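You operate a simulated robot arm through the tools that you are given. There is no shell and no other tool. Be economical: measure what you need, move in short steps, check, and stop when the job is done.

Carry out the task below with a simulated two-armed robot. There is one attempt and no reset: what you move stays moved.

TASK
Hold the card and peel the old weft off, then rub the old glue away with the pad.
Fine: lay the weft on the counter beside the card, pad back where it lay. Set down upright: press pad. What is to be rubbed or washed off counts as gone when no trace of it is left.

It is judged by the outcome, as a careful person would: the job done as asked, and still so three seconds after it is handed in. It fails if anything else is knocked over, pushed out of place, dropped, spilled or broken.

THE ROBOT
Two 6-joint arms with two-finger parallel grippers on one trunk, on a base that drives. Base frame: it is fixed to the floor where the robot stands at the start and does not move with it; the origin is under the middle of the robot, x ahead of it, y to its left, z up. Lengths are in m, angles in rad, forces in N, time in s.
The left shoulder is at the start at [0.06, 0.187, 1.122], the right one opposite. With the tool pointing down near the work surface each hand reaches from about 0.24 to 0.62 m from the robot's upright axis, wherever it stands, measured 20 degrees to its own side. Places, roughly: counter under the middle mirror [0.5, 0.1, 0.8]; weft card (21x19x8 cm) [0.5, 0, 0.8]. Payload 1.57 kg a hand.
Tool frame (each hand has its own): the origin (TCP) lies between the finger pads and is the grasp point; the fingertips stand 0.03 m ahead of it; z points along the fingers, y is the line along which they close. Largest opening 0.11 m; finger width 0.024, thickness 0.012; the body of the gripper, 0.048 by 0.112 m, starts 0.078 m behind the TCP.
Orientation is that of the tool frame in the base frame, as a unit quaternion [w, x, y, z]. With the fingers straight down and closing along the base's y, the tool's x points along the base's -x, its y along +y and its z along -z.

THE INTERFACE
- The arms move only by the tool send_rows. It takes "left_rows", "right_rows" or both (then of equal length, played together; a hand with none holds still); each is a list of rows, each a list of 7 numbers: the turn, a rotation vector about the base's x, y, z in rad, then the shift along the base's x, y, z in mm, then the closure, from 0 (fully open) to 1 (shut). In form: [[ax, ay, az, x, y, z, hand], ...]. A call has 1 to 12 rows; each row is the pose to reach, as a shift and turn from the pose commanded when the call began. Each row takes 0.2 s and may step no farther than 0.05 m and 0.15 rad from the row before; otherwise, or with a gripper value out of range, the whole call is refused. Where a pose cannot be reached the arm comes as near as it can. A force on the tool above 40 N (or 10 N above the force at the start of the call, whichever is more), or a blocked arm, ends the call early, and 0.2 s more pass. The fingers move at their own pace (about 0.153 m/s each) and stop on an object; they squeeze with about 35 N. The grip force told is the motor's: it shows also when the fingers shut on nothing. Time passes only in rows, and 0.2 s behind the last, so rows that repeat a pose let the fingers close. The reply holds the time, the measured pose of the TCP, the force on the tool along the base axes, the opening and the grip force, in the units named above and with some noise, with the torque about the TCP (base axes, N m) and any sound that the robot's microphone picked up.
- Cameras (640 x 400 px; columns grow to the right, rows downward): "scene" is now at [0.0059, -0.0061, 1.6486]; the picture's right is [-0.09, -1.00, 0.00], its down [-0.86, 0.08, -0.51] and it looks along [0.50, -0.04, -0.86] (base axes); focal length 288 px, centre (320, 200). "left" rides on the left gripper at [0.07, -0.016, -0.141] in its tool frame; the picture's right is [0.23, 0.97, 0.00], its down [-0.86, 0.20, -0.48] and it looks along [-0.47, 0.11, 0.88] (tool axes); focal length 222 px, centre (320, 200). "right" rides on the right gripper at [0.07, 0.016, -0.141] in its tool frame; the picture's right is [-0.23, 0.97, 0.00], its down [-0.86, -0.20, -0.48] and it looks along [-0.47, -0.11, 0.88] (tool axes); focal length 222 px, centre (320, 200).
- capture(camera): a new picture of that camera. The clock stands still meanwhile.
- slide_trunk(by): slides the trunk up (or, below 0, down) by that many m; the arms and the scene camera ride with it, the base frame stays. It gives what a move gives, with no picture.
- base_move(legs): drives the robot by 1 to 6 legs, each [ahead, left, turn to the left] in m, m and rad, along the robot's own axes; the way and the turn of a leg run together, so that a leg with both is an arc; at most 1.5 m and 3.142 rad a leg. The arms and the cameras ride along, it lands a little off, and it stops where it bumps. It gives what a move gives.
- pan_tilt(pan, tilt): turns the head with the scene camera to pan (to the left, within 1.501 rad either way) and tilt (down, from -0.506 to 1.204), counted from straight ahead of the robot. It gives what a move gives.
- probe_pixels(camera, pixels): there is no depth. For up to 12 entries [column, row, z] of the newest picture of that camera ("zoom" is the newest enlarged one), the place [x, y] in the base frame at which the ray of that pixel passes the height z, good to about 0.003 m. The clock stands still meanwhile.
- zoom(camera, box): a new picture of the part [left, top, right, bottom] of that camera's present view, enlarged. The clock stands still meanwhile.
- sign_off(): hands the job in; it is judged then, once.

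Work in short steps. Measure before you move; look again where a grasp or a placing could have gone wrong, and mend it. You have 80 turns and 62 pictures in all, those below and enlarged ones among them. Open the grippers and draw the arms clear of the work before you hand the job in, unless the task says otherwise; then end with one line.

The tools are called after "Call:" as a command line: name --argument value ..., lists and objects as JSON in quotes. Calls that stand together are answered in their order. send_rows: Moves the arms, as the interface text tells. Its arguments: {"type":"object","properties":{"left_rows":{"type":"array","items":{"type":"array","items":{"type":"number"}}},"right_rows":{"type":"array","items":{"type":"array","items":{"type":"number"}}}},"required":[]} The other tools are called the same way: slide_trunk (by) slides the trunk up or down; base_move (legs) drives the base; pan_tilt (pan, tilt) turns the head that bears the scene camera; capture (camera) takes a picture; probe_pixels (camera, pixels) gives the place at which the rays of pixels pass given heights; zoom (camera, box) takes an enlarged picture of a part of a camera's view; sign_off () hands the job in.

At the start:

```text
clock: 0.0
left_eef_pos: [0.4359, 0.223, 1.1574]
left_orientation: [-0.001, 0.0, 1.0, -0.001]
left_wrist_force: [-0.5, -0.7, -0.5]
left_wrist_torque: [-0.01, 0.02, -0.02]
left_opening: 0.1098
left_grasp_force: 0.1
right_eef_pos: [0.437, -0.1699, 1.0864]
right_orientation: [0.001, 0.0, 1.0, 0.0]
right_wrist_force: [-0.6, -0.2, -0.4]
right_wrist_torque: [-0.04, -0.04, -0.03]
right_opening: 0.1101
right_grasp_force: 0.0
trunk travel left (down, up): [-0.75, 0.24]
robot x, y, heading: [-0.0024, -0.0032, 0.0]
head pan, tilt: [-0.089, 1.04]
```

scene: 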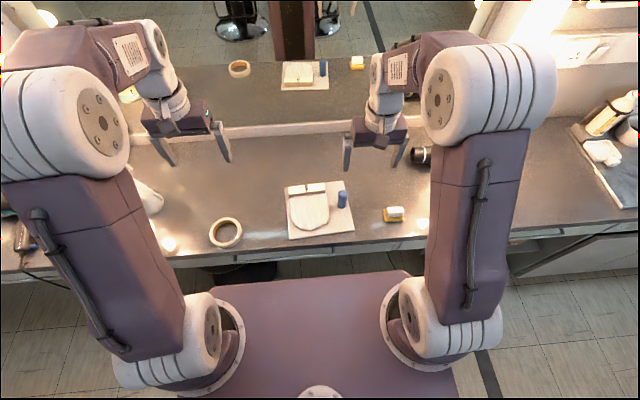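
right: 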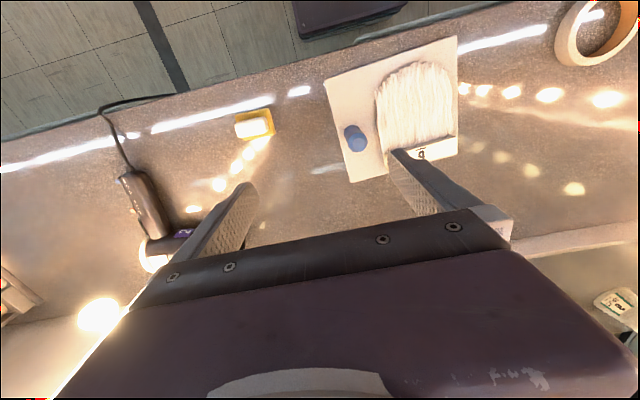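
left: 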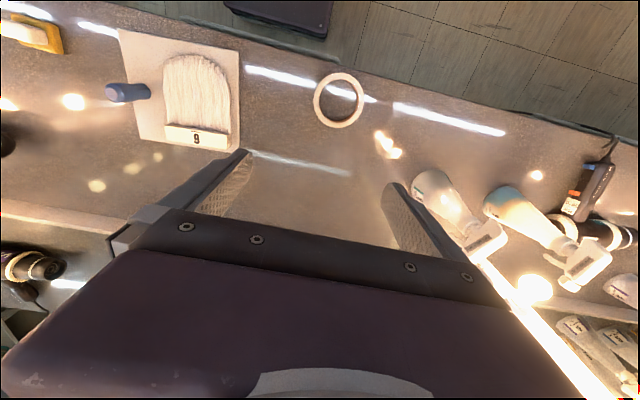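

The scene shows the card near (320,210), a blue peg at (342,198), and a yellow/white pad at (394,214). I zoom in for detail before measuring.

Call:
zoom --camera "scene" --box '[270, 160, 430, 260]'

Call:
zoom --camera "right" --box '[220, 20, 476, 180]'

Call:
zoom --camera "left" --box '[80, 20, 272, 160]'

```text
4.00 times, centred on (350, 210) of scene
```

zoom: 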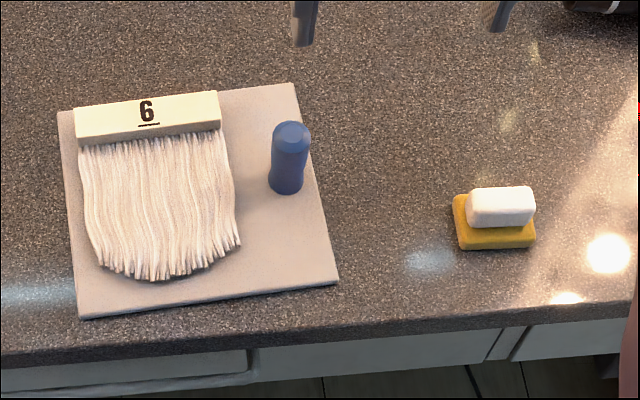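

```text
2.50 times, centred on (348, 100) of right
```

zoom: 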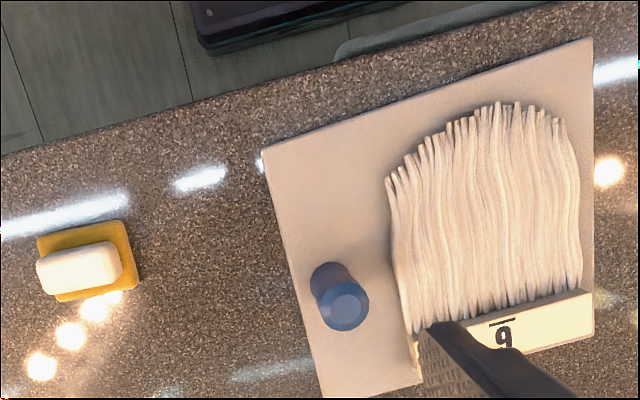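

```text
2.86 times, centred on (176, 90) of left
```

zoom: 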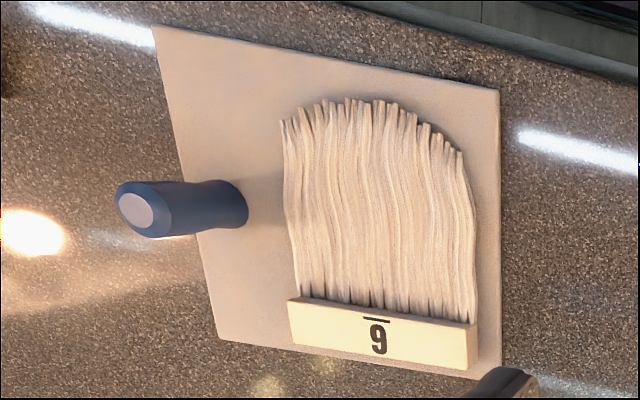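

I measure the card corners, weft bar, handle and pad from the scene zoom and the hand-camera views.

Call:
zoom --camera "scene" --box '[270, 160, 430, 260]'

Call:
probe_pixels --camera "zoom" --pixels '[[58, 112, 0.825], [294, 83, 0.825], [338, 282, 0.825], [80, 318, 0.825], [286, 188, 0.825], [291, 130, 0.9], [75, 110, 0.84], [218, 92, 0.84], [221, 130, 0.84], [78, 143, 0.84], [170, 280, 0.825], [458, 250, 0.82]]'

Call:
probe_pixels --camera "zoom" --pixels '[[535, 246, 0.82], [453, 196, 0.83], [535, 235, 0.83], [460, 240, 0.83], [470, 190, 0.85], [533, 187, 0.85], [535, 210, 0.85], [472, 215, 0.85], [80, 270, 0.825], [240, 245, 0.825], [0, 370, 0.82], [638, 308, 0.82]]'

Call:
probe_pixels --camera "right" --pixels '[[353, 133, 0.825], [357, 143, 0.9], [234, 118, 0.82], [268, 108, 0.82], [275, 135, 0.82], [243, 141, 0.82], [457, 137, 0.84], [457, 155, 0.825]]'

Call:
probe_pixels --camera "left" --pixels '[[117, 28, 0.825], [240, 52, 0.825], [240, 151, 0.825], [146, 138, 0.825], [177, 123, 0.84], [165, 139, 0.84], [226, 149, 0.84], [228, 133, 0.84], [148, 92, 0.825], [112, 93, 0.9]]'

```text
4.00 times, centred on (350, 210) of scene
```

zoom: 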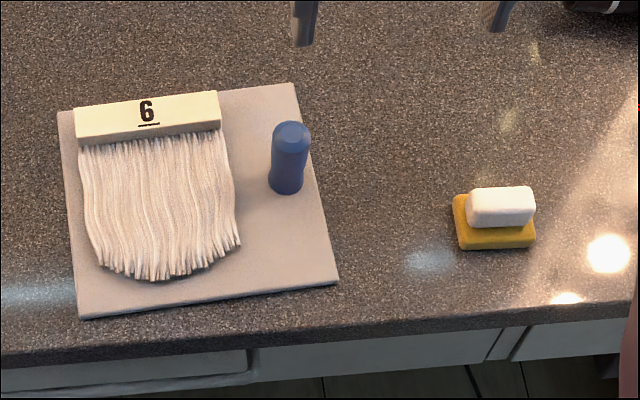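

```text
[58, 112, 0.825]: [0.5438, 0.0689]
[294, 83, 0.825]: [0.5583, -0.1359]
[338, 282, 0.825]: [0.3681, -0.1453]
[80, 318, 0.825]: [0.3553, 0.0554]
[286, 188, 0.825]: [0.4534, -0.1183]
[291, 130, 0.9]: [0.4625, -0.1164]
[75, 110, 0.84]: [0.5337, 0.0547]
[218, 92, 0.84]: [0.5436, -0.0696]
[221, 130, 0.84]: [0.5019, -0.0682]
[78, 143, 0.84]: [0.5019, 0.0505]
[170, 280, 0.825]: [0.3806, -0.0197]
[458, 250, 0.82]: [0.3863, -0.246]
```

```text
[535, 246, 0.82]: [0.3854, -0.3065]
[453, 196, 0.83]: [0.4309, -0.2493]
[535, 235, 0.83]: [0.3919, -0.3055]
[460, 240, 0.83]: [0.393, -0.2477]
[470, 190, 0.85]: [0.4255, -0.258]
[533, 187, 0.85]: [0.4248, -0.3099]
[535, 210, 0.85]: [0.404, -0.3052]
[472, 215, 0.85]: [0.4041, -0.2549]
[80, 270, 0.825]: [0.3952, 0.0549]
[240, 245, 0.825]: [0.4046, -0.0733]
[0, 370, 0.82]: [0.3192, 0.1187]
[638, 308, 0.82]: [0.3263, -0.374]
```

```text
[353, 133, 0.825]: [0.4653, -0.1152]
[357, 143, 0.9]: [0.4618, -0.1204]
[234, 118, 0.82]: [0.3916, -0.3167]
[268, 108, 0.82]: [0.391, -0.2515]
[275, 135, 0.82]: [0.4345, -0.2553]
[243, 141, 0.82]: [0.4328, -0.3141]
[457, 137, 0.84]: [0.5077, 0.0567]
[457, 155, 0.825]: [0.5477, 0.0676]
```

```text
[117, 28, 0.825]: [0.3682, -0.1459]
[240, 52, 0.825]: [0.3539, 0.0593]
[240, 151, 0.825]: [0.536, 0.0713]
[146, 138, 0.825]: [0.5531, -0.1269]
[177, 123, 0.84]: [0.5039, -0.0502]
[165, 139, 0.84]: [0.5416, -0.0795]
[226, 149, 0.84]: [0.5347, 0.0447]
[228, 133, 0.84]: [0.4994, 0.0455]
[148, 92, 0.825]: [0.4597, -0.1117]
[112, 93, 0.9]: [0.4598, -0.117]
```

Measured: the handle is at (0.460,-0.116) with its top near z 0.90. The weft bar spans x 0.502–0.540 and y -0.07 to 0.05, and the pad is at (0.412,-0.283). I turn both hands so they close along x with the cameras outward, and bring the right hand over the handle.

Call:
send_rows --right_rows '[[0, 0, 0.145, 2, 5, -5, 0], [0, 0, 0.29, 4, 10, -10, 0], [0, 0, 0.435, 6, 15, -15, 0], [0, 0, 0.58, 8, 20, -20, 0], [0, 0, 0.725, 10, 25, -25, 0], [0, 0, 0.87, 12, 30, -30, 0], [0, 0, 1.015, 14, 35, -35, 0], [0, 0, 1.16, 16, 40, -40, 0], [0, 0, 1.305, 18, 45, -45, 0], [0, 0, 1.45, 20, 50, -50, 0], [0, 0, 1.571, 23, 54, -60, 0], [0, 0, 1.571, 23, 54, -80, 0]]' --left_rows '[[0, 0, -0.145, 0, 0, 0, 0], [0, 0, -0.29, 0, 0, 0, 0], [0, 0, -0.435, 0, 0, 0, 0], [0, 0, -0.58, 0, 0, 0, 0], [0, 0, -0.725, 0, 0, 0, 0], [0, 0, -0.87, 0, 0, 0, 0], [0, 0, -1.015, 0, 0, 0, 0], [0, 0, -1.16, 0, 0, 0, 0], [0, 0, -1.305, 0, 0, 0, 0], [0, 0, -1.45, 0, 0, 0, 0], [0, 0, -1.571, 0, 0, -10, 0], [0, 0, -1.571, 0, 0, -20, 0]]'

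Call:
capture --camera "scene"

Call:
capture --camera "right"

```text
clock: 2.6
left_eef_pos: [0.4356, 0.2234, 1.1365]
left_orientation: [0.0, 0.708, 0.706, 0.0]
left_wrist_force: [0.4, 0.1, -0.8]
left_wrist_torque: [0.02, 0.0, 0.0]
left_opening: 0.11
left_grasp_force: 0.1
right_eef_pos: [0.4592, -0.1166, 1.0077]
right_orientation: [0.001, 0.708, -0.706, -0.001]
right_wrist_force: [-1.2, -0.1, 0.7]
right_wrist_torque: [0.0, 0.0, 0.01]
right_opening: 0.1101
right_grasp_force: 0.0
trunk travel left (down, up): [-0.75, 0.24]
robot x, y, heading: [-0.0013, 0.0024, 0.004]
head pan, tilt: [-0.089, 1.04]
```

```text
54 pictures are left
```

scene: 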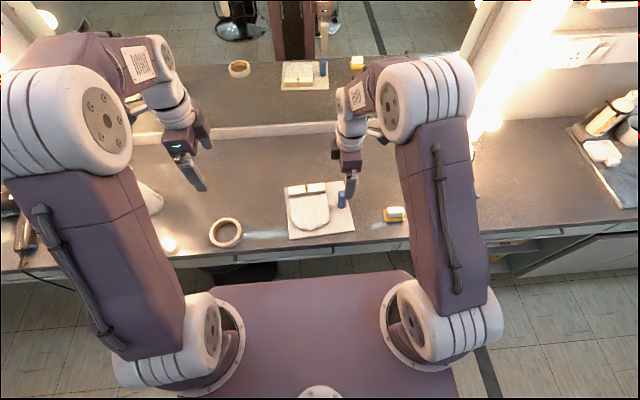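

```text
53 pictures are left
```

right: 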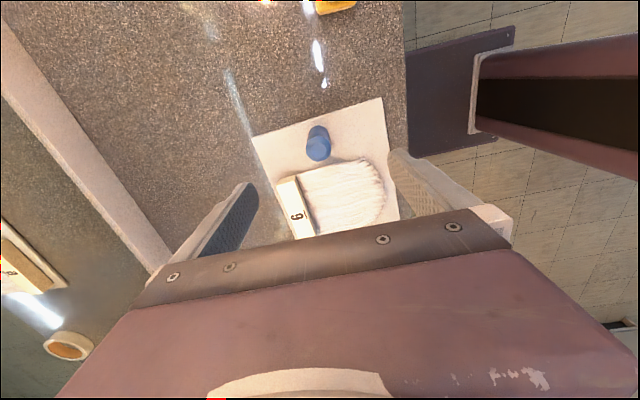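

The handle top at (318,142) lies between the fingers. I check it, then lower to z≈0.88 partly closed.

Call:
probe_pixels --camera "right" --pixels '[[318, 148, 0.9], [318, 158, 0.83], [318, 130, 0.9]]'

Call:
send_rows --right_rows '[[0, 0, 0, 0, 0, -30, 0.4], [0, 0, 0, 0, 0, -60, 0.4], [0, 0, 0, 0, 0, -80, 0.4]]'

Call:
capture --camera "right"

```text
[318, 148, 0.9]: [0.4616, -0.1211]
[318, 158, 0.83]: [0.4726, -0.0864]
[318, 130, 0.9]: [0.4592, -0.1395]
```

```text
clock: 3.4
left_eef_pos: [0.4332, 0.2225, 1.137]
left_orientation: [0.0, 0.707, 0.707, 0.0]
left_wrist_force: [-0.8, -0.4, -0.5]
left_wrist_torque: [0.0, 0.01, -0.01]
left_opening: 0.1102
left_grasp_force: 0.0
right_eef_pos: [0.4606, -0.1162, 0.9284]
right_orientation: [0.001, -0.707, 0.707, 0.0]
right_wrist_force: [-0.7, -0.3, -0.1]
right_wrist_torque: [-0.01, 0.01, 0.01]
right_opening: 0.066
right_grasp_force: 0.0
trunk travel left (down, up): [-0.75, 0.24]
robot x, y, heading: [0.0009, 0.0009, -0.001]
head pan, tilt: [-0.089, 1.04]
```

```text
52 pictures are left
```

right: 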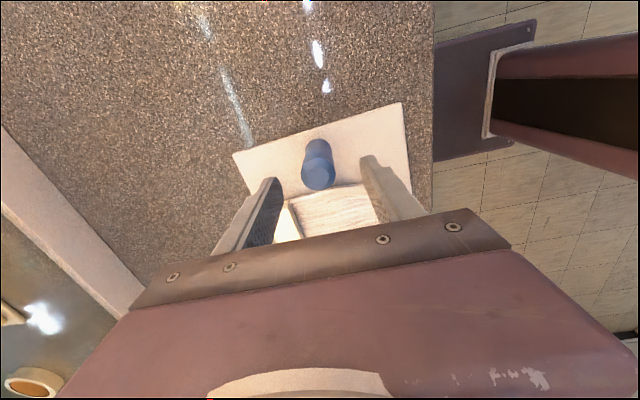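

The handle is centred at (318,170) between the fingers. I lower by 48 mm and close.

Call:
send_rows --right_rows '[[0, 0, 0, 0, 0, -25, 0.4], [0, 0, 0, 0, 0, -48, 0.4], [0, 0, 0, 0, 0, -48, 0.7], [0, 0, 0, 0, 0, -48, 1], [0, 0, 0, 0, 0, -48, 1], [0, 0, 0, 0, 0, -48, 1]]'

Call:
zoom --camera "scene" --box '[270, 160, 430, 260]'

```text
clock: 4.8
left_eef_pos: [0.4339, 0.2233, 1.1365]
left_orientation: [0.0, 0.707, 0.707, 0.0]
left_wrist_force: [-0.1, 0.9, -0.6]
left_wrist_torque: [0.02, 0.0, 0.02]
left_opening: 0.11
left_grasp_force: 0.0
right_eef_pos: [0.4587, -0.1167, 0.8802]
right_orientation: [0.001, 0.707, -0.707, 0.001]
right_wrist_force: [-0.4, 0.2, -0.5]
right_wrist_torque: [-0.12, 0.01, 0.02]
right_opening: 0.0277
right_grasp_force: 34.6
trunk travel left (down, up): [-0.75, 0.24]
robot x, y, heading: [0.0003, -0.0001, 0.002]
head pan, tilt: [-0.089, 1.04]
```

```text
4.00 times, centred on (350, 210) of scene
```

zoom: 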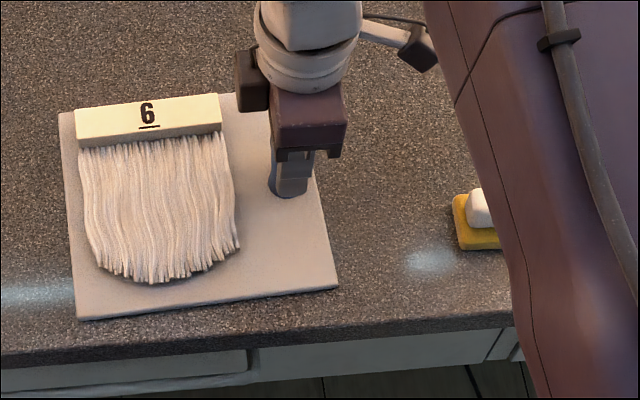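

The handle is gripped (27.7 mm opening, 34.6 N). Next I bring the left hand above the left half of the weft bar, stopping at z 0.94 to look.

Call:
send_rows --left_rows '[[0, 0, 0.02, 15, -33, -30, 0], [0, 0, 0.04, 30, -66, -60, 0.1], [0, 0, 0.06, 45, -99, -90, 0.2], [0, 0, 0.07, 60, -132, -120, 0.3], [0, 0, 0.07, 75, -165, -155, 0.4], [0, 0, 0.07, 88, -199, -190, 0.4], [0, 0, 0.07, 88, -199, -197, 0.4]]'

Call:
capture --camera "left"

Call:
zoom --camera "scene" --box '[240, 130, 400, 260]'

```text
refused: row 5 steps farther than a row can; nothing moved
```

```text
50 pictures are left
```

left: 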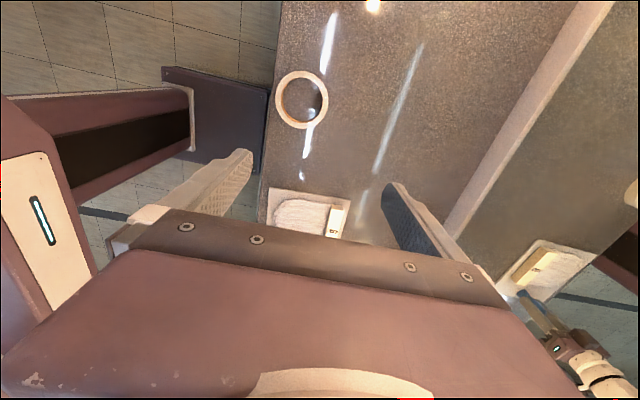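

```text
3.08 times, centred on (320, 195) of scene
```

zoom: 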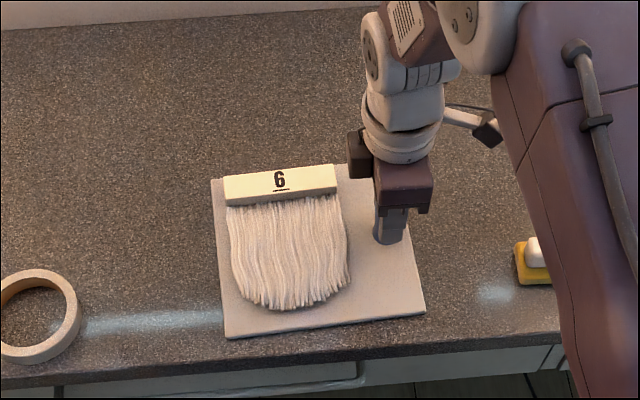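

A row step was too long, so I resend the move with smaller steps.

Call:
send_rows --left_rows '[[0, 0, 0.02, 12, -27, -26, 0], [0, 0, 0.04, 24, -54, -52, 0.1], [0, 0, 0.06, 36, -81, -78, 0.2], [0, 0, 0.07, 48, -108, -104, 0.3], [0, 0, 0.07, 60, -135, -130, 0.4], [0, 0, 0.07, 72, -162, -156, 0.4], [0, 0, 0.07, 84, -189, -182, 0.4], [0, 0, 0.07, 87, -198, -197, 0.4]]'

Call:
capture --camera "left"

Call:
probe_pixels --camera "zoom" --pixels '[[80, 300, 0.82], [40, 362, 0.82], [0, 30, 0.82], [0, 390, 0.82]]'

```text
clock: 6.6
left_eef_pos: [0.523, 0.0249, 0.9416]
left_orientation: [0.0, 0.682, 0.731, 0.0]
left_wrist_force: [0.0, 0.2, 0.5]
left_wrist_torque: [0.06, 0.03, 0.0]
left_opening: 0.0661
left_grasp_force: 0.0
right_eef_pos: [0.4585, -0.1157, 0.8794]
right_orientation: [0.001, 0.707, -0.707, 0.0]
right_wrist_force: [0.4, 0.1, 4.4]
right_wrist_torque: [0.14, 0.5, -0.05]
right_opening: 0.0279
right_grasp_force: 34.7
trunk travel left (down, up): [-0.75, 0.24]
robot x, y, heading: [0.0012, 0.0023, 0.002]
head pan, tilt: [-0.089, 1.04]
```

```text
48 pictures are left
```

left: 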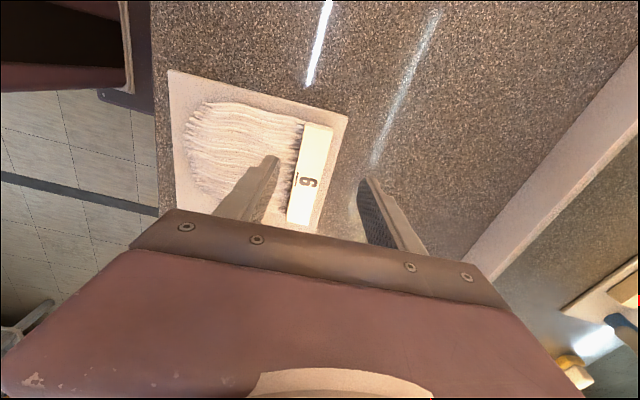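

```text
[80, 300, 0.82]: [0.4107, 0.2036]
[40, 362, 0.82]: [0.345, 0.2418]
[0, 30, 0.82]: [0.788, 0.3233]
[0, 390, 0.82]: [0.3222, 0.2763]
```

I probe the bar's top edges in this left view: (304,122), (334,128), (286,220), (310,226).

Call:
probe_pixels --camera "left" --pixels '[[305, 122, 0.84], [333, 128, 0.84], [287, 220, 0.84], [309, 226, 0.84], [168, 70, 0.825], [348, 116, 0.825]]'

Call:
zoom --camera "left" --box '[220, 90, 420, 230]'

```text
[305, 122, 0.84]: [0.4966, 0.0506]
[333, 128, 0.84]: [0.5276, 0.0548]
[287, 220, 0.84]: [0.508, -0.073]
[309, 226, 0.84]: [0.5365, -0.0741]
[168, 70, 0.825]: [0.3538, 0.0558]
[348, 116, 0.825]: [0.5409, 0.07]
```

```text
2.86 times, centred on (320, 160) of left
```

zoom: 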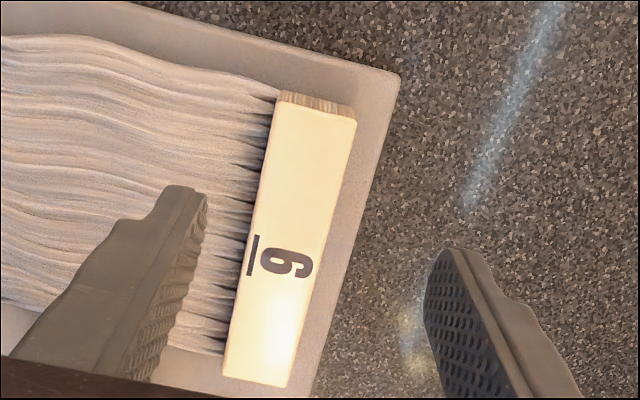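

The bar's centre near y 0.025 is x≈0.515, so I shift back 7 mm, narrow the opening and go down until the tips straddle the bar.

Call:
send_rows --left_rows '[[0, 0, 0.02, -8, 0, -25, 0.5], [0, 0, 0.02, -8, 0, -50, 0.5], [0, 0, 0.02, -8, 0, -65, 0.5], [0, 0, 0.02, -8, 0, -72, 0.5], [0, 0, 0.02, -8, 0, -77, 0.5]]'

Call:
capture --camera "left"

Call:
zoom --camera "scene" --box '[260, 150, 380, 250]'

```text
clock: 7.8
left_eef_pos: [0.5155, 0.0248, 0.8648]
left_orientation: [0.0, 0.675, 0.738, 0.0]
left_wrist_force: [-0.5, 1.1, 4.2]
left_wrist_torque: [0.01, 0.17, -0.07]
left_opening: 0.0554
left_grasp_force: 0.2
right_eef_pos: [0.4594, -0.1148, 0.8794]
right_orientation: [0.0, -0.707, 0.707, 0.0]
right_wrist_force: [1.9, -0.8, 2.2]
right_wrist_torque: [0.02, 0.62, -0.04]
right_opening: 0.0277
right_grasp_force: 34.5
trunk travel left (down, up): [-0.75, 0.24]
robot x, y, heading: [-0.0001, 0.0033, -0.002]
head pan, tilt: [-0.089, 1.04]
```

```text
46 pictures are left
```

left: 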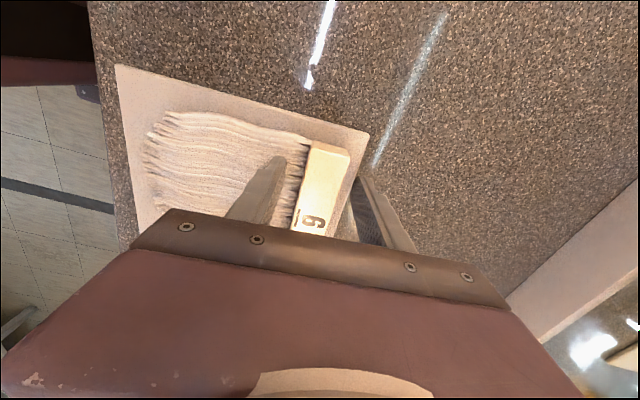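

```text
4.00 times, centred on (320, 200) of scene
```

zoom: 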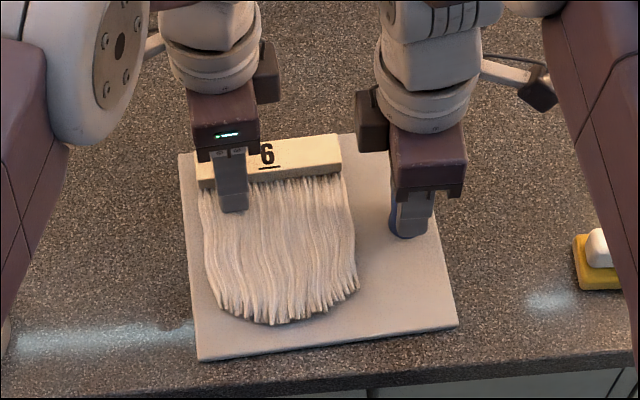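

The bar is between the fingers, with light contact of about 4 N on the hair side. I close on it here.

Call:
send_rows --left_rows '[[0, 0, 0, 0, 0, 0, 0.7], [0, 0, 0, 0, 0, 0, 1], [0, 0, 0, 0, 0, 0, 1], [0, 0, 0, 0, 0, 0, 1]]'

Call:
zoom --camera "scene" --box '[260, 150, 380, 250]'

```text
clock: 8.8
left_eef_pos: [0.5147, 0.0249, 0.8654]
left_orientation: [-0.001, 0.675, 0.738, 0.0]
left_wrist_force: [7.0, 8.8, 4.9]
left_wrist_torque: [-0.01, -0.14, -0.51]
left_opening: 0.0288
left_grasp_force: 34.8
right_eef_pos: [0.4579, -0.1171, 0.8793]
right_orientation: [0.0, 0.707, -0.707, 0.0]
right_wrist_force: [-4.1, -11.2, 4.2]
right_wrist_torque: [-0.02, -0.55, 0.25]
right_opening: 0.0281
right_grasp_force: 35.2
trunk travel left (down, up): [-0.75, 0.24]
robot x, y, heading: [0.0017, 0.0029, 0.002]
head pan, tilt: [-0.089, 1.04]
```

```text
4.00 times, centred on (320, 200) of scene
```

zoom: 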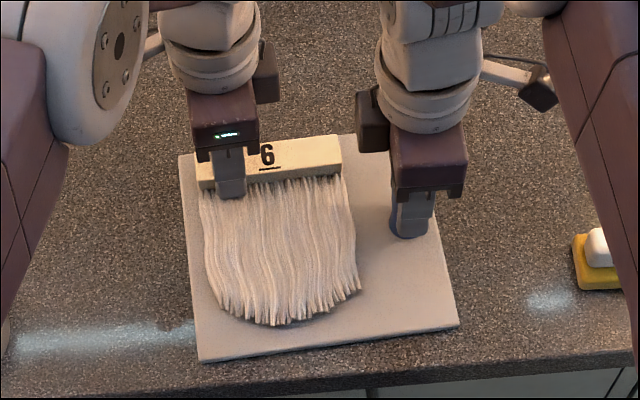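

The bar is gripped (28.8 mm). I start peeling by lifting its left end, hinging toward the right end, in small steps.

Call:
send_rows --left_rows '[[0.03, 0, 0, 0, 0, 3, 1], [0.06, 0, 0, 0, 0, 6, 1], [0.09, 0, 0, 0, 0, 9, 1], [0.12, 0, 0, 0, 0, 12, 1]]'

Call:
zoom --camera "scene" --box '[260, 150, 380, 250]'

```text
clock: 9.8
left_eef_pos: [0.5133, 0.025, 0.8766]
left_orientation: [-0.041, 0.673, 0.737, 0.044]
left_wrist_force: [0.0, -0.3, -0.1]
left_wrist_torque: [0.04, -0.01, 0.01]
left_opening: 0.0291
left_grasp_force: 35.4
right_eef_pos: [0.46, -0.1157, 0.8808]
right_orientation: [0.001, -0.707, 0.707, 0.001]
right_wrist_force: [-1.3, 1.7, 3.7]
right_wrist_torque: [-0.08, 0.47, -0.19]
right_opening: 0.028
right_grasp_force: 35.0
trunk travel left (down, up): [-0.75, 0.24]
robot x, y, heading: [-0.0002, -0.0006, 0.001]
head pan, tilt: [-0.089, 1.04]
```

```text
4.00 times, centred on (320, 200) of scene
```

zoom: 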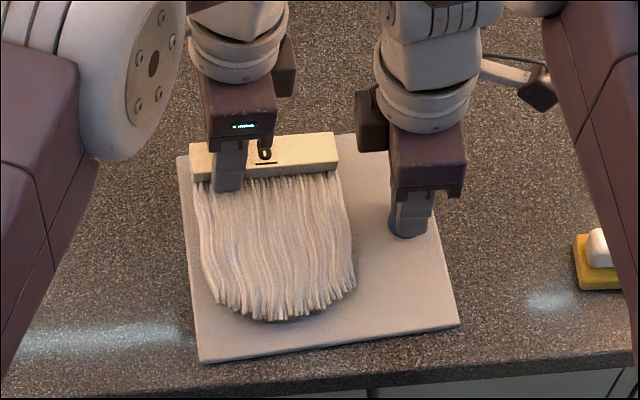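

The weft came away as one piece with almost no force. I level it while lifting another 50 mm.

Call:
send_rows --left_rows '[[0, 0, 0, 0, 0, 15, 1], [-0.06, 0, 0, 0, 0, 30, 1], [-0.12, 0, 0, 0, 0, 45, 1], [-0.12, 0, 0, 0, 0, 70, 1]]'

Call:
capture --camera "scene"

```text
clock: 10.8
left_eef_pos: [0.514, 0.0263, 0.9462]
left_orientation: [0.001, 0.675, 0.738, 0.0]
left_wrist_force: [0.1, -0.6, -0.3]
left_wrist_torque: [0.02, -0.01, 0.0]
left_opening: 0.0287
left_grasp_force: 35.1
right_eef_pos: [0.4597, -0.1158, 0.8805]
right_orientation: [0.0, -0.707, 0.707, 0.0]
right_wrist_force: [0.4, 1.0, 3.2]
right_wrist_torque: [-0.2, 0.4, -0.06]
right_opening: 0.0278
right_grasp_force: 35.2
trunk travel left (down, up): [-0.75, 0.24]
robot x, y, heading: [0.0, 0.0025, 0.002]
head pan, tilt: [-0.089, 1.04]
```

```text
42 pictures are left
```

scene: 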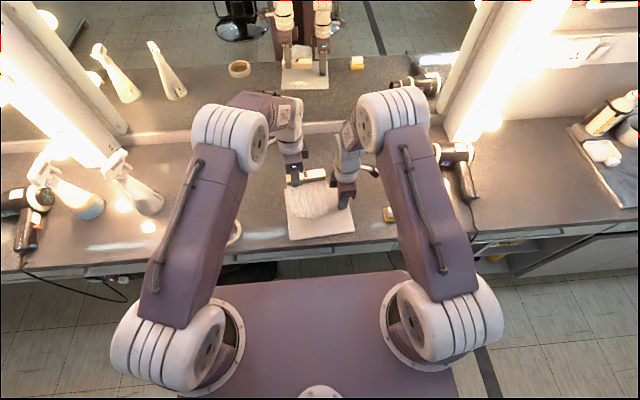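

I probe the free space left of the card: the ring edge around (238,228), the bottles near (150,208), and the back ledge.

Call:
zoom --camera "scene" --box '[100, 130, 300, 255]'

Call:
capture --camera "left"

```text
3.20 times, centred on (200, 192) of scene
```

zoom: 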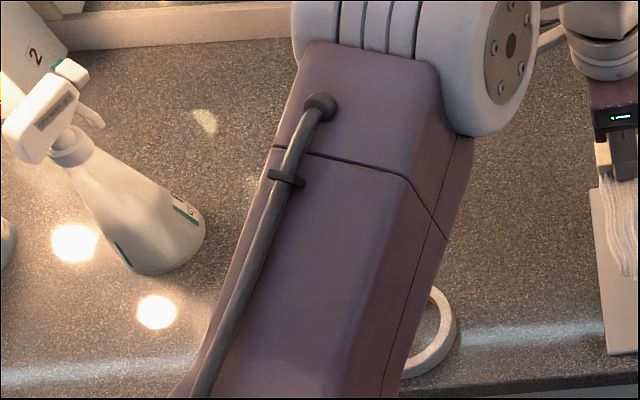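

```text
40 pictures are left
```

left: 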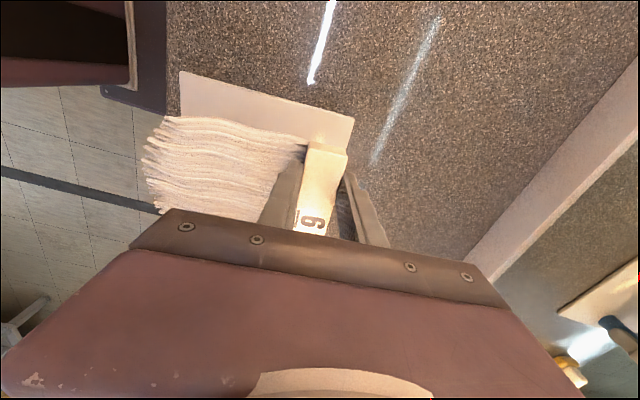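

Call:
probe_pixels --camera "zoom" --pixels '[[205, 230, 0.82], [150, 275, 0.82], [432, 286, 0.835], [458, 335, 0.82], [605, 353, 0.825], [590, 188, 0.825], [540, 10, 0.82]]'

Call:
probe_pixels --camera "left" --pixels '[[150, 160, 0.91], [163, 118, 0.91], [315, 145, 0.92]]'

```text
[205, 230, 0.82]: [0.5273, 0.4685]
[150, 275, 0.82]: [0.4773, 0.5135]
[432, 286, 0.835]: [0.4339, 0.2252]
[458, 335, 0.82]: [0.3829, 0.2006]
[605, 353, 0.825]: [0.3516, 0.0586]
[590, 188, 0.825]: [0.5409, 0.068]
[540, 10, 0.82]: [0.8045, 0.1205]
```

```text
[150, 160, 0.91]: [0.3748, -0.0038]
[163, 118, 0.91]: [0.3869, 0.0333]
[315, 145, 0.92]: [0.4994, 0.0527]
```

There's clear counter left of the card: the ring's top edge is at x≈0.435, y≈0.225, and the bottles are beyond y 0.46. I carry the weft to TCP (0.59, 0.178), which puts it at y 0.08–0.21.

Call:
send_rows --left_rows '[[0, 0, -0.02, 19, 38, 0, 1], [0, 0, -0.04, 38, 76, 0, 1], [0, 0, -0.06, 57, 114, 0, 1], [0, 0, -0.08, 76, 152, 0, 1], [0, 0, -0.08, 76, 152, -20, 1], [0, 0, -0.08, 76, 152, -40, 1], [0, 0, -0.08, 76, 152, -55, 1], [0, 0, -0.08, 76, 152, -65, 1]]'

Call:
capture --camera "scene"

Call:
capture --camera "left"

```text
clock: 12.6
left_eef_pos: [0.5914, 0.179, 0.8813]
left_orientation: [-0.001, 0.704, 0.711, -0.001]
left_wrist_force: [-0.5, 0.5, -0.7]
left_wrist_torque: [0.02, -0.01, 0.02]
left_opening: 0.0288
left_grasp_force: 35.1
right_eef_pos: [0.4597, -0.1169, 0.8801]
right_orientation: [0.0, 0.707, -0.707, -0.001]
right_wrist_force: [0.8, 1.3, 3.5]
right_wrist_torque: [0.04, 0.34, -0.09]
right_opening: 0.0277
right_grasp_force: 34.9
trunk travel left (down, up): [-0.75, 0.24]
robot x, y, heading: [0.0028, -0.0009, 0.001]
head pan, tilt: [-0.089, 1.04]
```

```text
39 pictures are left
```

scene: 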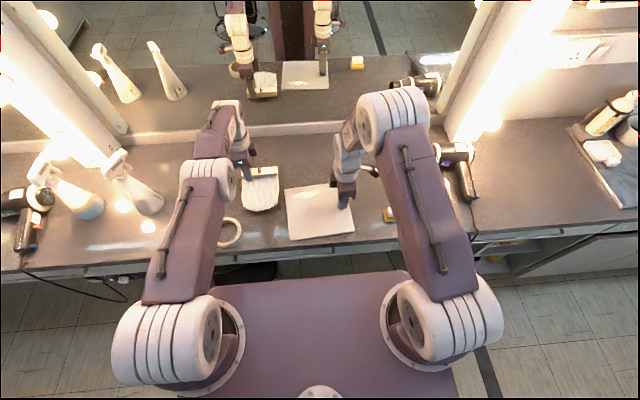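

```text
38 pictures are left
```

left: 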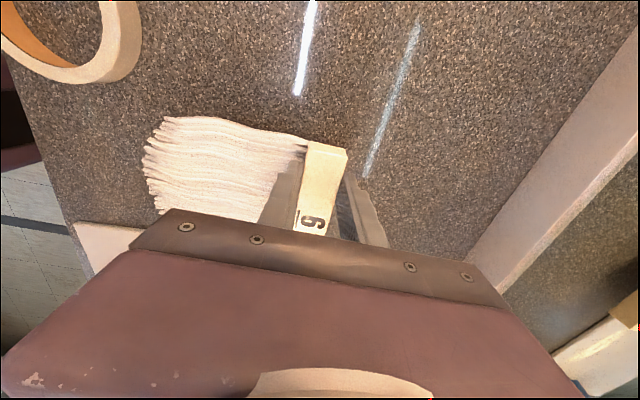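

The weft hangs clear of both the ring and the card. I lower it in small steps to the counter.

Call:
send_rows --left_rows '[[0, 0, 0, 0, 0, -8, 1], [0, 0, 0, 0, 0, -14, 1], [0, 0, 0, 0, 0, -18, 1], [0, 0, 0, 0, 0, -20, 1]]'

Call:
zoom --camera "scene" --box '[200, 130, 360, 250]'

```text
clock: 13.6
left_eef_pos: [0.5866, 0.1789, 0.8608]
left_orientation: [0.001, 0.703, 0.711, 0.0]
left_wrist_force: [-0.1, -0.7, -0.4]
left_wrist_torque: [0.04, 0.0, 0.03]
left_opening: 0.0289
left_grasp_force: 34.8
left hand out of reach, approached as far as the arm can: row 3, 4
right_eef_pos: [0.4594, -0.1164, 0.8799]
right_orientation: [-0.001, 0.707, -0.707, -0.001]
right_wrist_force: [0.5, 0.8, 2.6]
right_wrist_torque: [0.09, 0.25, -0.06]
right_opening: 0.028
right_grasp_force: 35.5
trunk travel left (down, up): [-0.75, 0.24]
robot x, y, heading: [-0.0012, -0.0008, -0.002]
head pan, tilt: [-0.089, 1.04]
```

```text
3.33 times, centred on (280, 190) of scene
```

zoom: 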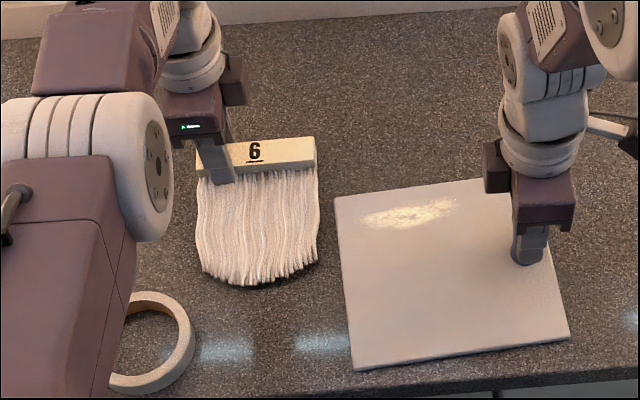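

No contact yet and the arm is at its reach limit, so I bring it back about 14 mm in x and lower until contact. The glue shows as a yellowish patch at zoom (410,215).

Call:
send_rows --left_rows '[[0, 0, 0, -14, 0, 0, 1], [0, 0, 0, -14, 0, -3, 1], [0, 0, 0, -14, 0, -5, 1]]'

Call:
probe_pixels --camera "zoom" --pixels '[[355, 225, 0.825], [460, 205, 0.825], [410, 198, 0.825], [410, 230, 0.825], [365, 210, 0.825], [445, 198, 0.825], [335, 197, 0.825], [498, 181, 0.825], [568, 338, 0.825], [355, 368, 0.825]]'

```text
clock: 14.4
left_eef_pos: [0.5728, 0.1782, 0.8565]
left_orientation: [0.0, 0.703, 0.711, -0.001]
left_wrist_force: [0.1, -0.3, 1.1]
left_wrist_torque: [0.06, 0.05, -0.01]
left_opening: 0.0289
left_grasp_force: 35.3
right_eef_pos: [0.4591, -0.1162, 0.8804]
right_orientation: [-0.001, -0.707, 0.707, -0.001]
right_wrist_force: [0.3, -0.3, 0.1]
right_wrist_torque: [-0.14, -0.17, -0.08]
right_opening: 0.0279
right_grasp_force: 35.4
trunk travel left (down, up): [-0.75, 0.24]
robot x, y, heading: [-0.003, 0.0003, 0.002]
head pan, tilt: [-0.089, 1.04]
```

```text
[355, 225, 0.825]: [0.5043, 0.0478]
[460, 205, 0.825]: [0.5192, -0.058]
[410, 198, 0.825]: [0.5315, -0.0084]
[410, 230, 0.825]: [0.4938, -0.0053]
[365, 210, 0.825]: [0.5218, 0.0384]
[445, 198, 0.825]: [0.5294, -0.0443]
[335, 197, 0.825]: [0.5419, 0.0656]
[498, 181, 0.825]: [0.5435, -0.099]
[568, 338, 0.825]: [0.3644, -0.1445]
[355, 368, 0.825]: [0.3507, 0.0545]
```

A hint of contact (1.1 N). I go down a touch more.

Call:
send_rows --left_rows '[[0, 0, 0, 0, 0, -1, 1], [0, 0, 0, 0, 0, -2, 1]]'

```text
clock: 15.0
left_eef_pos: [0.5733, 0.1761, 0.855]
left_orientation: [0.002, 0.704, 0.71, 0.002]
left_wrist_force: [-0.5, 1.6, 16.2]
left_wrist_torque: [0.49, 0.26, -0.06]
left_opening: 0.0288
left_grasp_force: 34.7
right_eef_pos: [0.4573, -0.1173, 0.8809]
right_orientation: [0.001, -0.707, 0.707, 0.0]
right_wrist_force: [-0.6, -0.1, 0.1]
right_wrist_torque: [-0.09, -0.09, -0.02]
right_opening: 0.028
right_grasp_force: 35.2
trunk travel left (down, up): [-0.75, 0.24]
robot x, y, heading: [-0.0022, 0.0033, 0.004]
head pan, tilt: [-0.089, 1.04]
```

Firm contact (16 N). I relieve 1 mm, open slightly and rise straight up.

Call:
send_rows --left_rows '[[0, 0, 0, 0, 0, 1, 1], [0, 0, 0, 0, 0, 1, 0.65], [0, 0, 0, 0, 0, 1, 0.62], [0, 0, 0, 0, 0, 15, 0.6], [0, 0, 0, 0, 0, 50, 0.5], [0, 0, 0, 0, 0, 95, 0.4]]'

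Call:
capture --camera "left"

Call:
zoom --camera "scene" --box '[200, 130, 440, 260]'

```text
clock: 16.4
left_eef_pos: [0.5712, 0.1786, 0.9525]
left_orientation: [0.0, 0.704, 0.71, 0.001]
left_wrist_force: [0.6, 0.9, -0.8]
left_wrist_torque: [-0.01, 0.02, 0.01]
left_opening: 0.0661
left_grasp_force: 0.0
right_eef_pos: [0.4585, -0.1165, 0.8815]
right_orientation: [0.0, -0.706, 0.708, -0.001]
right_wrist_force: [-0.9, -2.1, 12.5]
right_wrist_torque: [-0.1, 0.66, -0.03]
right_opening: 0.028
right_grasp_force: 34.7
trunk travel left (down, up): [-0.75, 0.24]
robot x, y, heading: [-0.002, 0.0016, 0.003]
head pan, tilt: [-0.089, 1.04]
```

```text
36 pictures are left
```

left: 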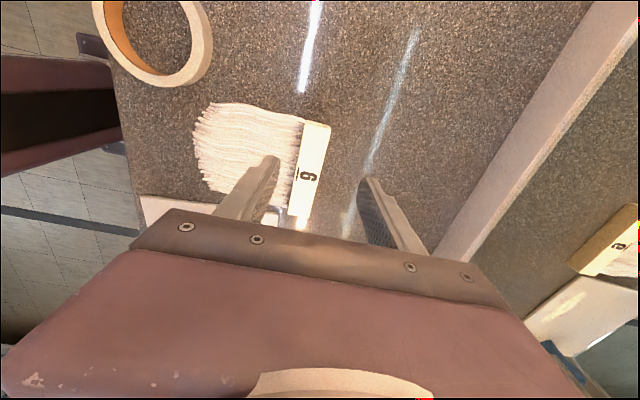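

```text
2.67 times, centred on (320, 195) of scene
```

zoom: 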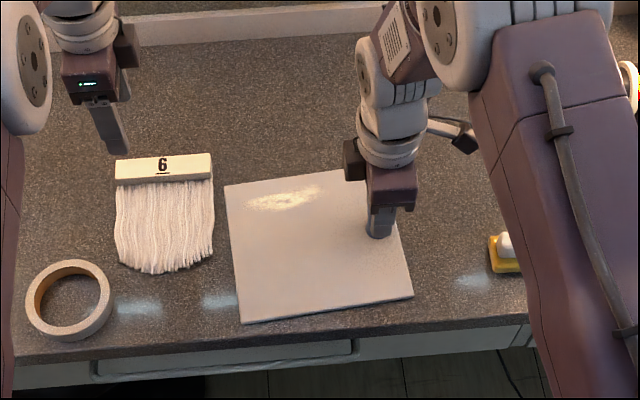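

The weft lies flat beside the card, clear of the ring. The glue is at x 0.494–0.532, y -0.058 to 0.048. The right hand releases the handle and goes above the pad.

Call:
send_rows --right_rows '[[0, 0, 0, 0, 0, 0, 0.6], [0, 0, 0, 0, 0, 0, 0.4], [0, 0, 0, 0, 0, 30, 0.4], [0, 0, 0, 0, 0, 65, 0.4], [0, 0, 0, -11, -42, 65, 0.4], [0, 0, 0, -22, -84, 65, 0.4], [0, 0, 0, -33, -126, 65, 0.4], [0, 0, 0, -46, -166, 65, 0.4]]'

Call:
capture --camera "right"

Call:
zoom --camera "scene" --box '[340, 170, 440, 250]'

```text
clock: 18.2
left_eef_pos: [0.5728, 0.1769, 0.9508]
left_orientation: [-0.001, 0.703, 0.711, 0.0]
left_wrist_force: [-0.1, -0.4, 0.3]
left_wrist_torque: [0.01, -0.01, -0.01]
left_opening: 0.0661
left_grasp_force: 0.0
right_eef_pos: [0.4132, -0.2839, 0.9465]
right_orientation: [-0.001, 0.708, -0.706, 0.0]
right_wrist_force: [0.1, -0.2, -1.4]
right_wrist_torque: [-0.02, 0.02, 0.02]
right_opening: 0.0661
right_grasp_force: 0.0
trunk travel left (down, up): [-0.75, 0.24]
robot x, y, heading: [0.0014, 0.0016, 0.002]
head pan, tilt: [-0.089, 1.04]
```

```text
34 pictures are left
```

right: 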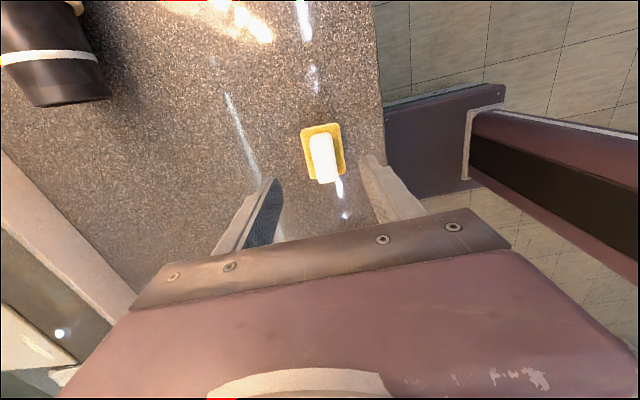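

```text
5.00 times, centred on (390, 210) of scene
```

zoom: 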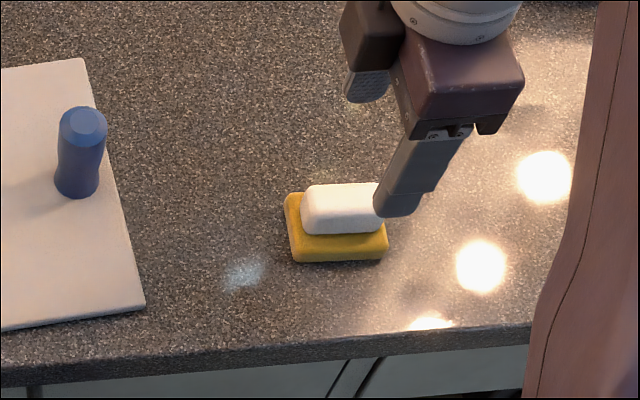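

I probe the pad's base corners and its white grip in the right view.

Call:
zoom --camera "right" --box '[270, 100, 380, 200]'

Call:
probe_pixels --camera "right" --pixels '[[300, 130, 0.825], [339, 122, 0.825], [346, 172, 0.82], [309, 180, 0.82], [311, 137, 0.86], [331, 132, 0.86], [339, 180, 0.86], [317, 184, 0.86]]'

```text
4.00 times, centred on (325, 150) of right
```

zoom: 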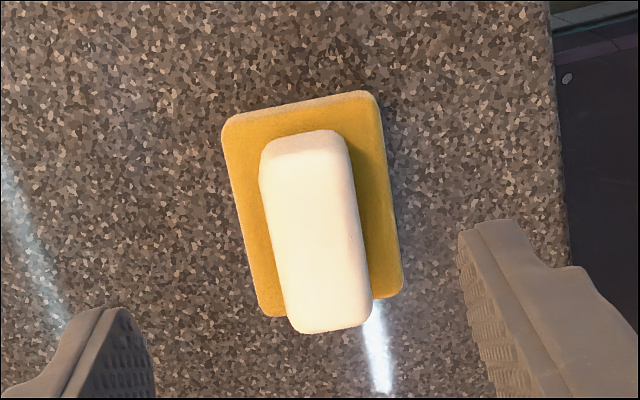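

```text
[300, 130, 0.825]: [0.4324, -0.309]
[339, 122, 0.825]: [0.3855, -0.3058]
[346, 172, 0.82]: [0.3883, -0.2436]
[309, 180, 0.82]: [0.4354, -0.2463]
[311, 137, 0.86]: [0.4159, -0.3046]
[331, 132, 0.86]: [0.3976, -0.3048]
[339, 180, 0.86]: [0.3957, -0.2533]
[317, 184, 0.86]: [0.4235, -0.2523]
```

Pad centre is about (0.411,-0.278), with yaw about -0.045. I align to it, lower to TCP z 0.870 and close on the white grip.

Call:
send_rows --right_rows '[[0, 0, -0.045, -2, 5, -30, 0.45], [0, 0, -0.045, -2, 5, -60, 0.45], [0, 0, -0.045, -2, 5, -76, 0.45], [0, 0, -0.045, -2, 5, -76, 0.7], [0, 0, -0.045, -2, 5, -76, 1], [0, 0, -0.045, -2, 5, -76, 1], [0, 0, -0.045, -2, 5, -76, 1]]'

Call:
zoom --camera "scene" --box '[340, 170, 440, 250]'

```text
clock: 19.8
left_eef_pos: [0.5732, 0.1787, 0.9526]
left_orientation: [0.0, 0.703, 0.712, 0.0]
left_wrist_force: [-0.1, 0.5, -0.2]
left_wrist_torque: [-0.03, -0.01, 0.0]
left_opening: 0.0661
left_grasp_force: 0.1
right_eef_pos: [0.4113, -0.2782, 0.8697]
right_orientation: [0.0, -0.691, 0.723, -0.001]
right_wrist_force: [0.5, -0.7, 0.3]
right_wrist_torque: [-0.02, 0.0, 0.03]
right_opening: 0.0228
right_grasp_force: 35.6
trunk travel left (down, up): [-0.75, 0.24]
robot x, y, heading: [0.0033, -0.0004, -0.0]
head pan, tilt: [-0.089, 1.04]
```

```text
5.00 times, centred on (390, 210) of scene
```

zoom: 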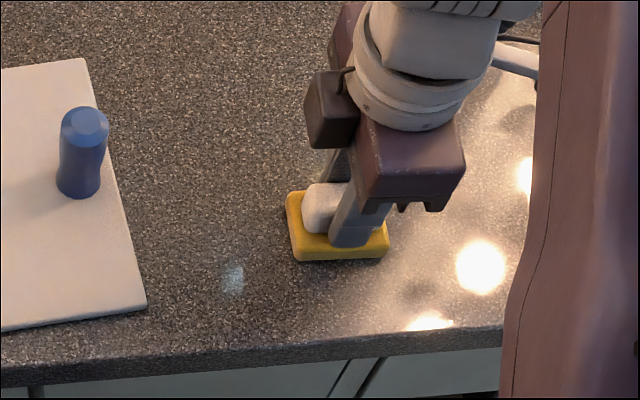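

The pad is gripped (22.8 mm); its home pose is TCP (0.411,-0.278,0.870). I lift it and carry it to a clean part of the card at (0.43,0.0), lowering until close.

Call:
send_rows --right_rows '[[0, 0, 0, 0, 0, 20, 1], [0, 0, 0, 0, 0, 60, 1], [0, 0, 0, 0, 0, 105, 1], [0, 0, 0, 0, 46, 105, 1], [0, 0, 0, 0, 92, 105, 1], [0, 0, 0, 0, 138, 105, 1], [0, 0, 0, 5, 184, 105, 1], [0, 0, 0, 10, 230, 105, 1], [0, 0, 0, 18, 278, 105, 1], [0, 0, 0, 18, 278, 70, 1], [0, 0, 0, 18, 278, 35, 1], [0, 0, 0, 18, 278, 14, 1]]'

Call:
capture --camera "scene"

```text
clock: 22.4
left_eef_pos: [0.5736, 0.1796, 0.9512]
left_orientation: [0.0, 0.703, 0.711, 0.0]
left_wrist_force: [-0.1, -0.7, 0.8]
left_wrist_torque: [-0.01, 0.01, 0.02]
left_opening: 0.0659
left_grasp_force: 0.1
right_eef_pos: [0.4294, 0.0033, 0.8838]
right_orientation: [0.0, -0.691, 0.723, 0.0]
right_wrist_force: [-0.4, 0.3, 0.2]
right_wrist_torque: [0.0, 0.02, 0.0]
right_opening: 0.023
right_grasp_force: 34.8
trunk travel left (down, up): [-0.75, 0.24]
robot x, y, heading: [-0.0013, -0.0006, 0.0]
head pan, tilt: [-0.089, 1.04]
```

```text
30 pictures are left
```

scene: 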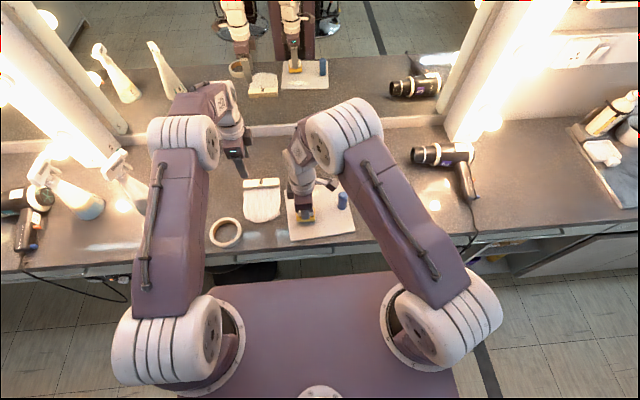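

The pad is just above the card with all clear. I lower gently to contact.

Call:
send_rows --right_rows '[[0, 0, 0, 0, 0, -2, 1], [0, 0, 0, 0, 0, -4, 1], [0, 0, 0, 0, 0, -5, 1]]'

```text
clock: 23.2
left_eef_pos: [0.5729, 0.1793, 0.952]
left_orientation: [0.0, 0.703, 0.711, 0.0]
left_wrist_force: [1.1, 0.4, -0.2]
left_wrist_torque: [0.0, -0.01, 0.0]
left_opening: 0.0661
left_grasp_force: 0.1
right_eef_pos: [0.4304, 0.0025, 0.8798]
right_orientation: [-0.001, -0.691, 0.723, 0.0]
right_wrist_force: [0.2, 0.2, -1.4]
right_wrist_torque: [0.02, 0.0, 0.0]
right_opening: 0.0228
right_grasp_force: 34.5
trunk travel left (down, up): [-0.75, 0.24]
robot x, y, heading: [-0.0005, -0.0022, 0.002]
head pan, tilt: [-0.089, 1.04]
```

Call:
send_rows --right_rows '[[0, 0, 0, 0, 0, -1, 1], [0, 0, 0, 0, 0, -2, 1]]'

```text
clock: 23.8
left_eef_pos: [0.5733, 0.1786, 0.9524]
left_orientation: [0.001, 0.704, 0.71, 0.0]
left_wrist_force: [-0.4, 0.2, -0.3]
left_wrist_torque: [-0.02, -0.02, -0.02]
left_opening: 0.0664
left_grasp_force: 0.1
right_eef_pos: [0.4314, 0.0021, 0.8786]
right_orientation: [0.001, -0.691, 0.723, -0.001]
right_wrist_force: [-0.6, -0.3, 5.1]
right_wrist_torque: [-0.02, 0.04, 0.0]
right_opening: 0.0227
right_grasp_force: 35.0
trunk travel left (down, up): [-0.75, 0.24]
robot x, y, heading: [0.0009, -0.0004, -0.002]
head pan, tilt: [-0.089, 1.04]
```

Contact at 5 N. I release the pad there, then rise, move over the handle and regrip it.

Call:
send_rows --right_rows '[[0, 0, 0, 0, 0, 0, 0.7], [0, 0, 0, 0, 0, 0, 0.5], [0, 0, 0, 0, 0, 40, 0.4], [0, 0, 0, 0, 0, 82, 0.4], [0, 0, 0.045, 10, -39, 82, 0.4], [0, 0, 0.045, 20, -78, 82, 0.4], [0, 0, 0.045, 29, -118, 82, 0.4], [0, 0, 0.045, 29, -118, 50, 0.4], [0, 0, 0.045, 29, -118, 20, 0.4], [0, 0, 0.045, 29, -118, 3, 0.4], [0, 0, 0.045, 29, -118, 3, 0.8], [0, 0, 0.045, 29, -118, 3, 1]]'

Call:
send_rows --right_rows '[[0, 0, 0, 0, 0, 0, 1], [0, 0, 0, 0, 0, 0, 1]]'

Call:
zoom --camera "scene" --box '[200, 130, 440, 260]'

```text
clock: 26.4
left_eef_pos: [0.5732, 0.1774, 0.9523]
left_orientation: [0.0, 0.704, 0.711, 0.0]
left_wrist_force: [0.0, -0.6, -1.1]
left_wrist_torque: [-0.02, -0.01, 0.03]
left_opening: 0.0659
left_grasp_force: 0.0
right_eef_pos: [0.4598, -0.117, 0.8775]
right_orientation: [0.001, 0.707, -0.707, -0.001]
right_wrist_force: [-1.1, -1.1, 0.6]
right_wrist_torque: [-0.02, -0.19, -0.07]
right_opening: 0.0278
right_grasp_force: 34.6
trunk travel left (down, up): [-0.75, 0.24]
robot x, y, heading: [0.0, 0.0015, 0.005]
head pan, tilt: [-0.089, 1.04]
```

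```text
clock: 27.0
left_eef_pos: [0.573, 0.1784, 0.9512]
left_orientation: [0.0, 0.703, 0.711, 0.0]
left_wrist_force: [0.1, 0.3, 0.1]
left_wrist_torque: [0.0, -0.04, 0.01]
left_opening: 0.0659
left_grasp_force: 0.1
right_eef_pos: [0.4584, -0.1175, 0.8791]
right_orientation: [0.0, -0.707, 0.708, 0.0]
right_wrist_force: [1.2, -0.4, 0.4]
right_wrist_torque: [0.05, 0.18, -0.08]
right_opening: 0.0278
right_grasp_force: 35.3
trunk travel left (down, up): [-0.75, 0.24]
robot x, y, heading: [0.0008, 0.0028, 0.003]
head pan, tilt: [-0.089, 1.04]
```

```text
2.67 times, centred on (320, 195) of scene
```

zoom: 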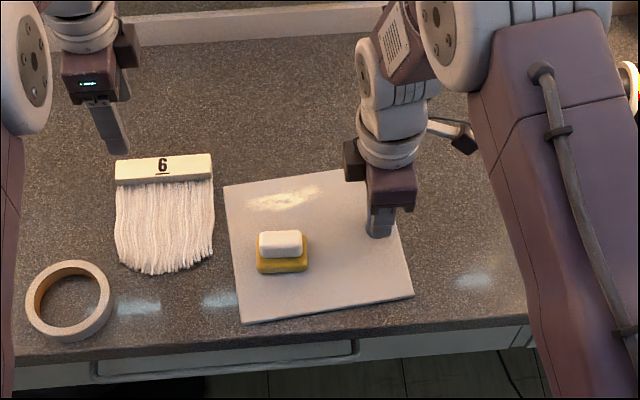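

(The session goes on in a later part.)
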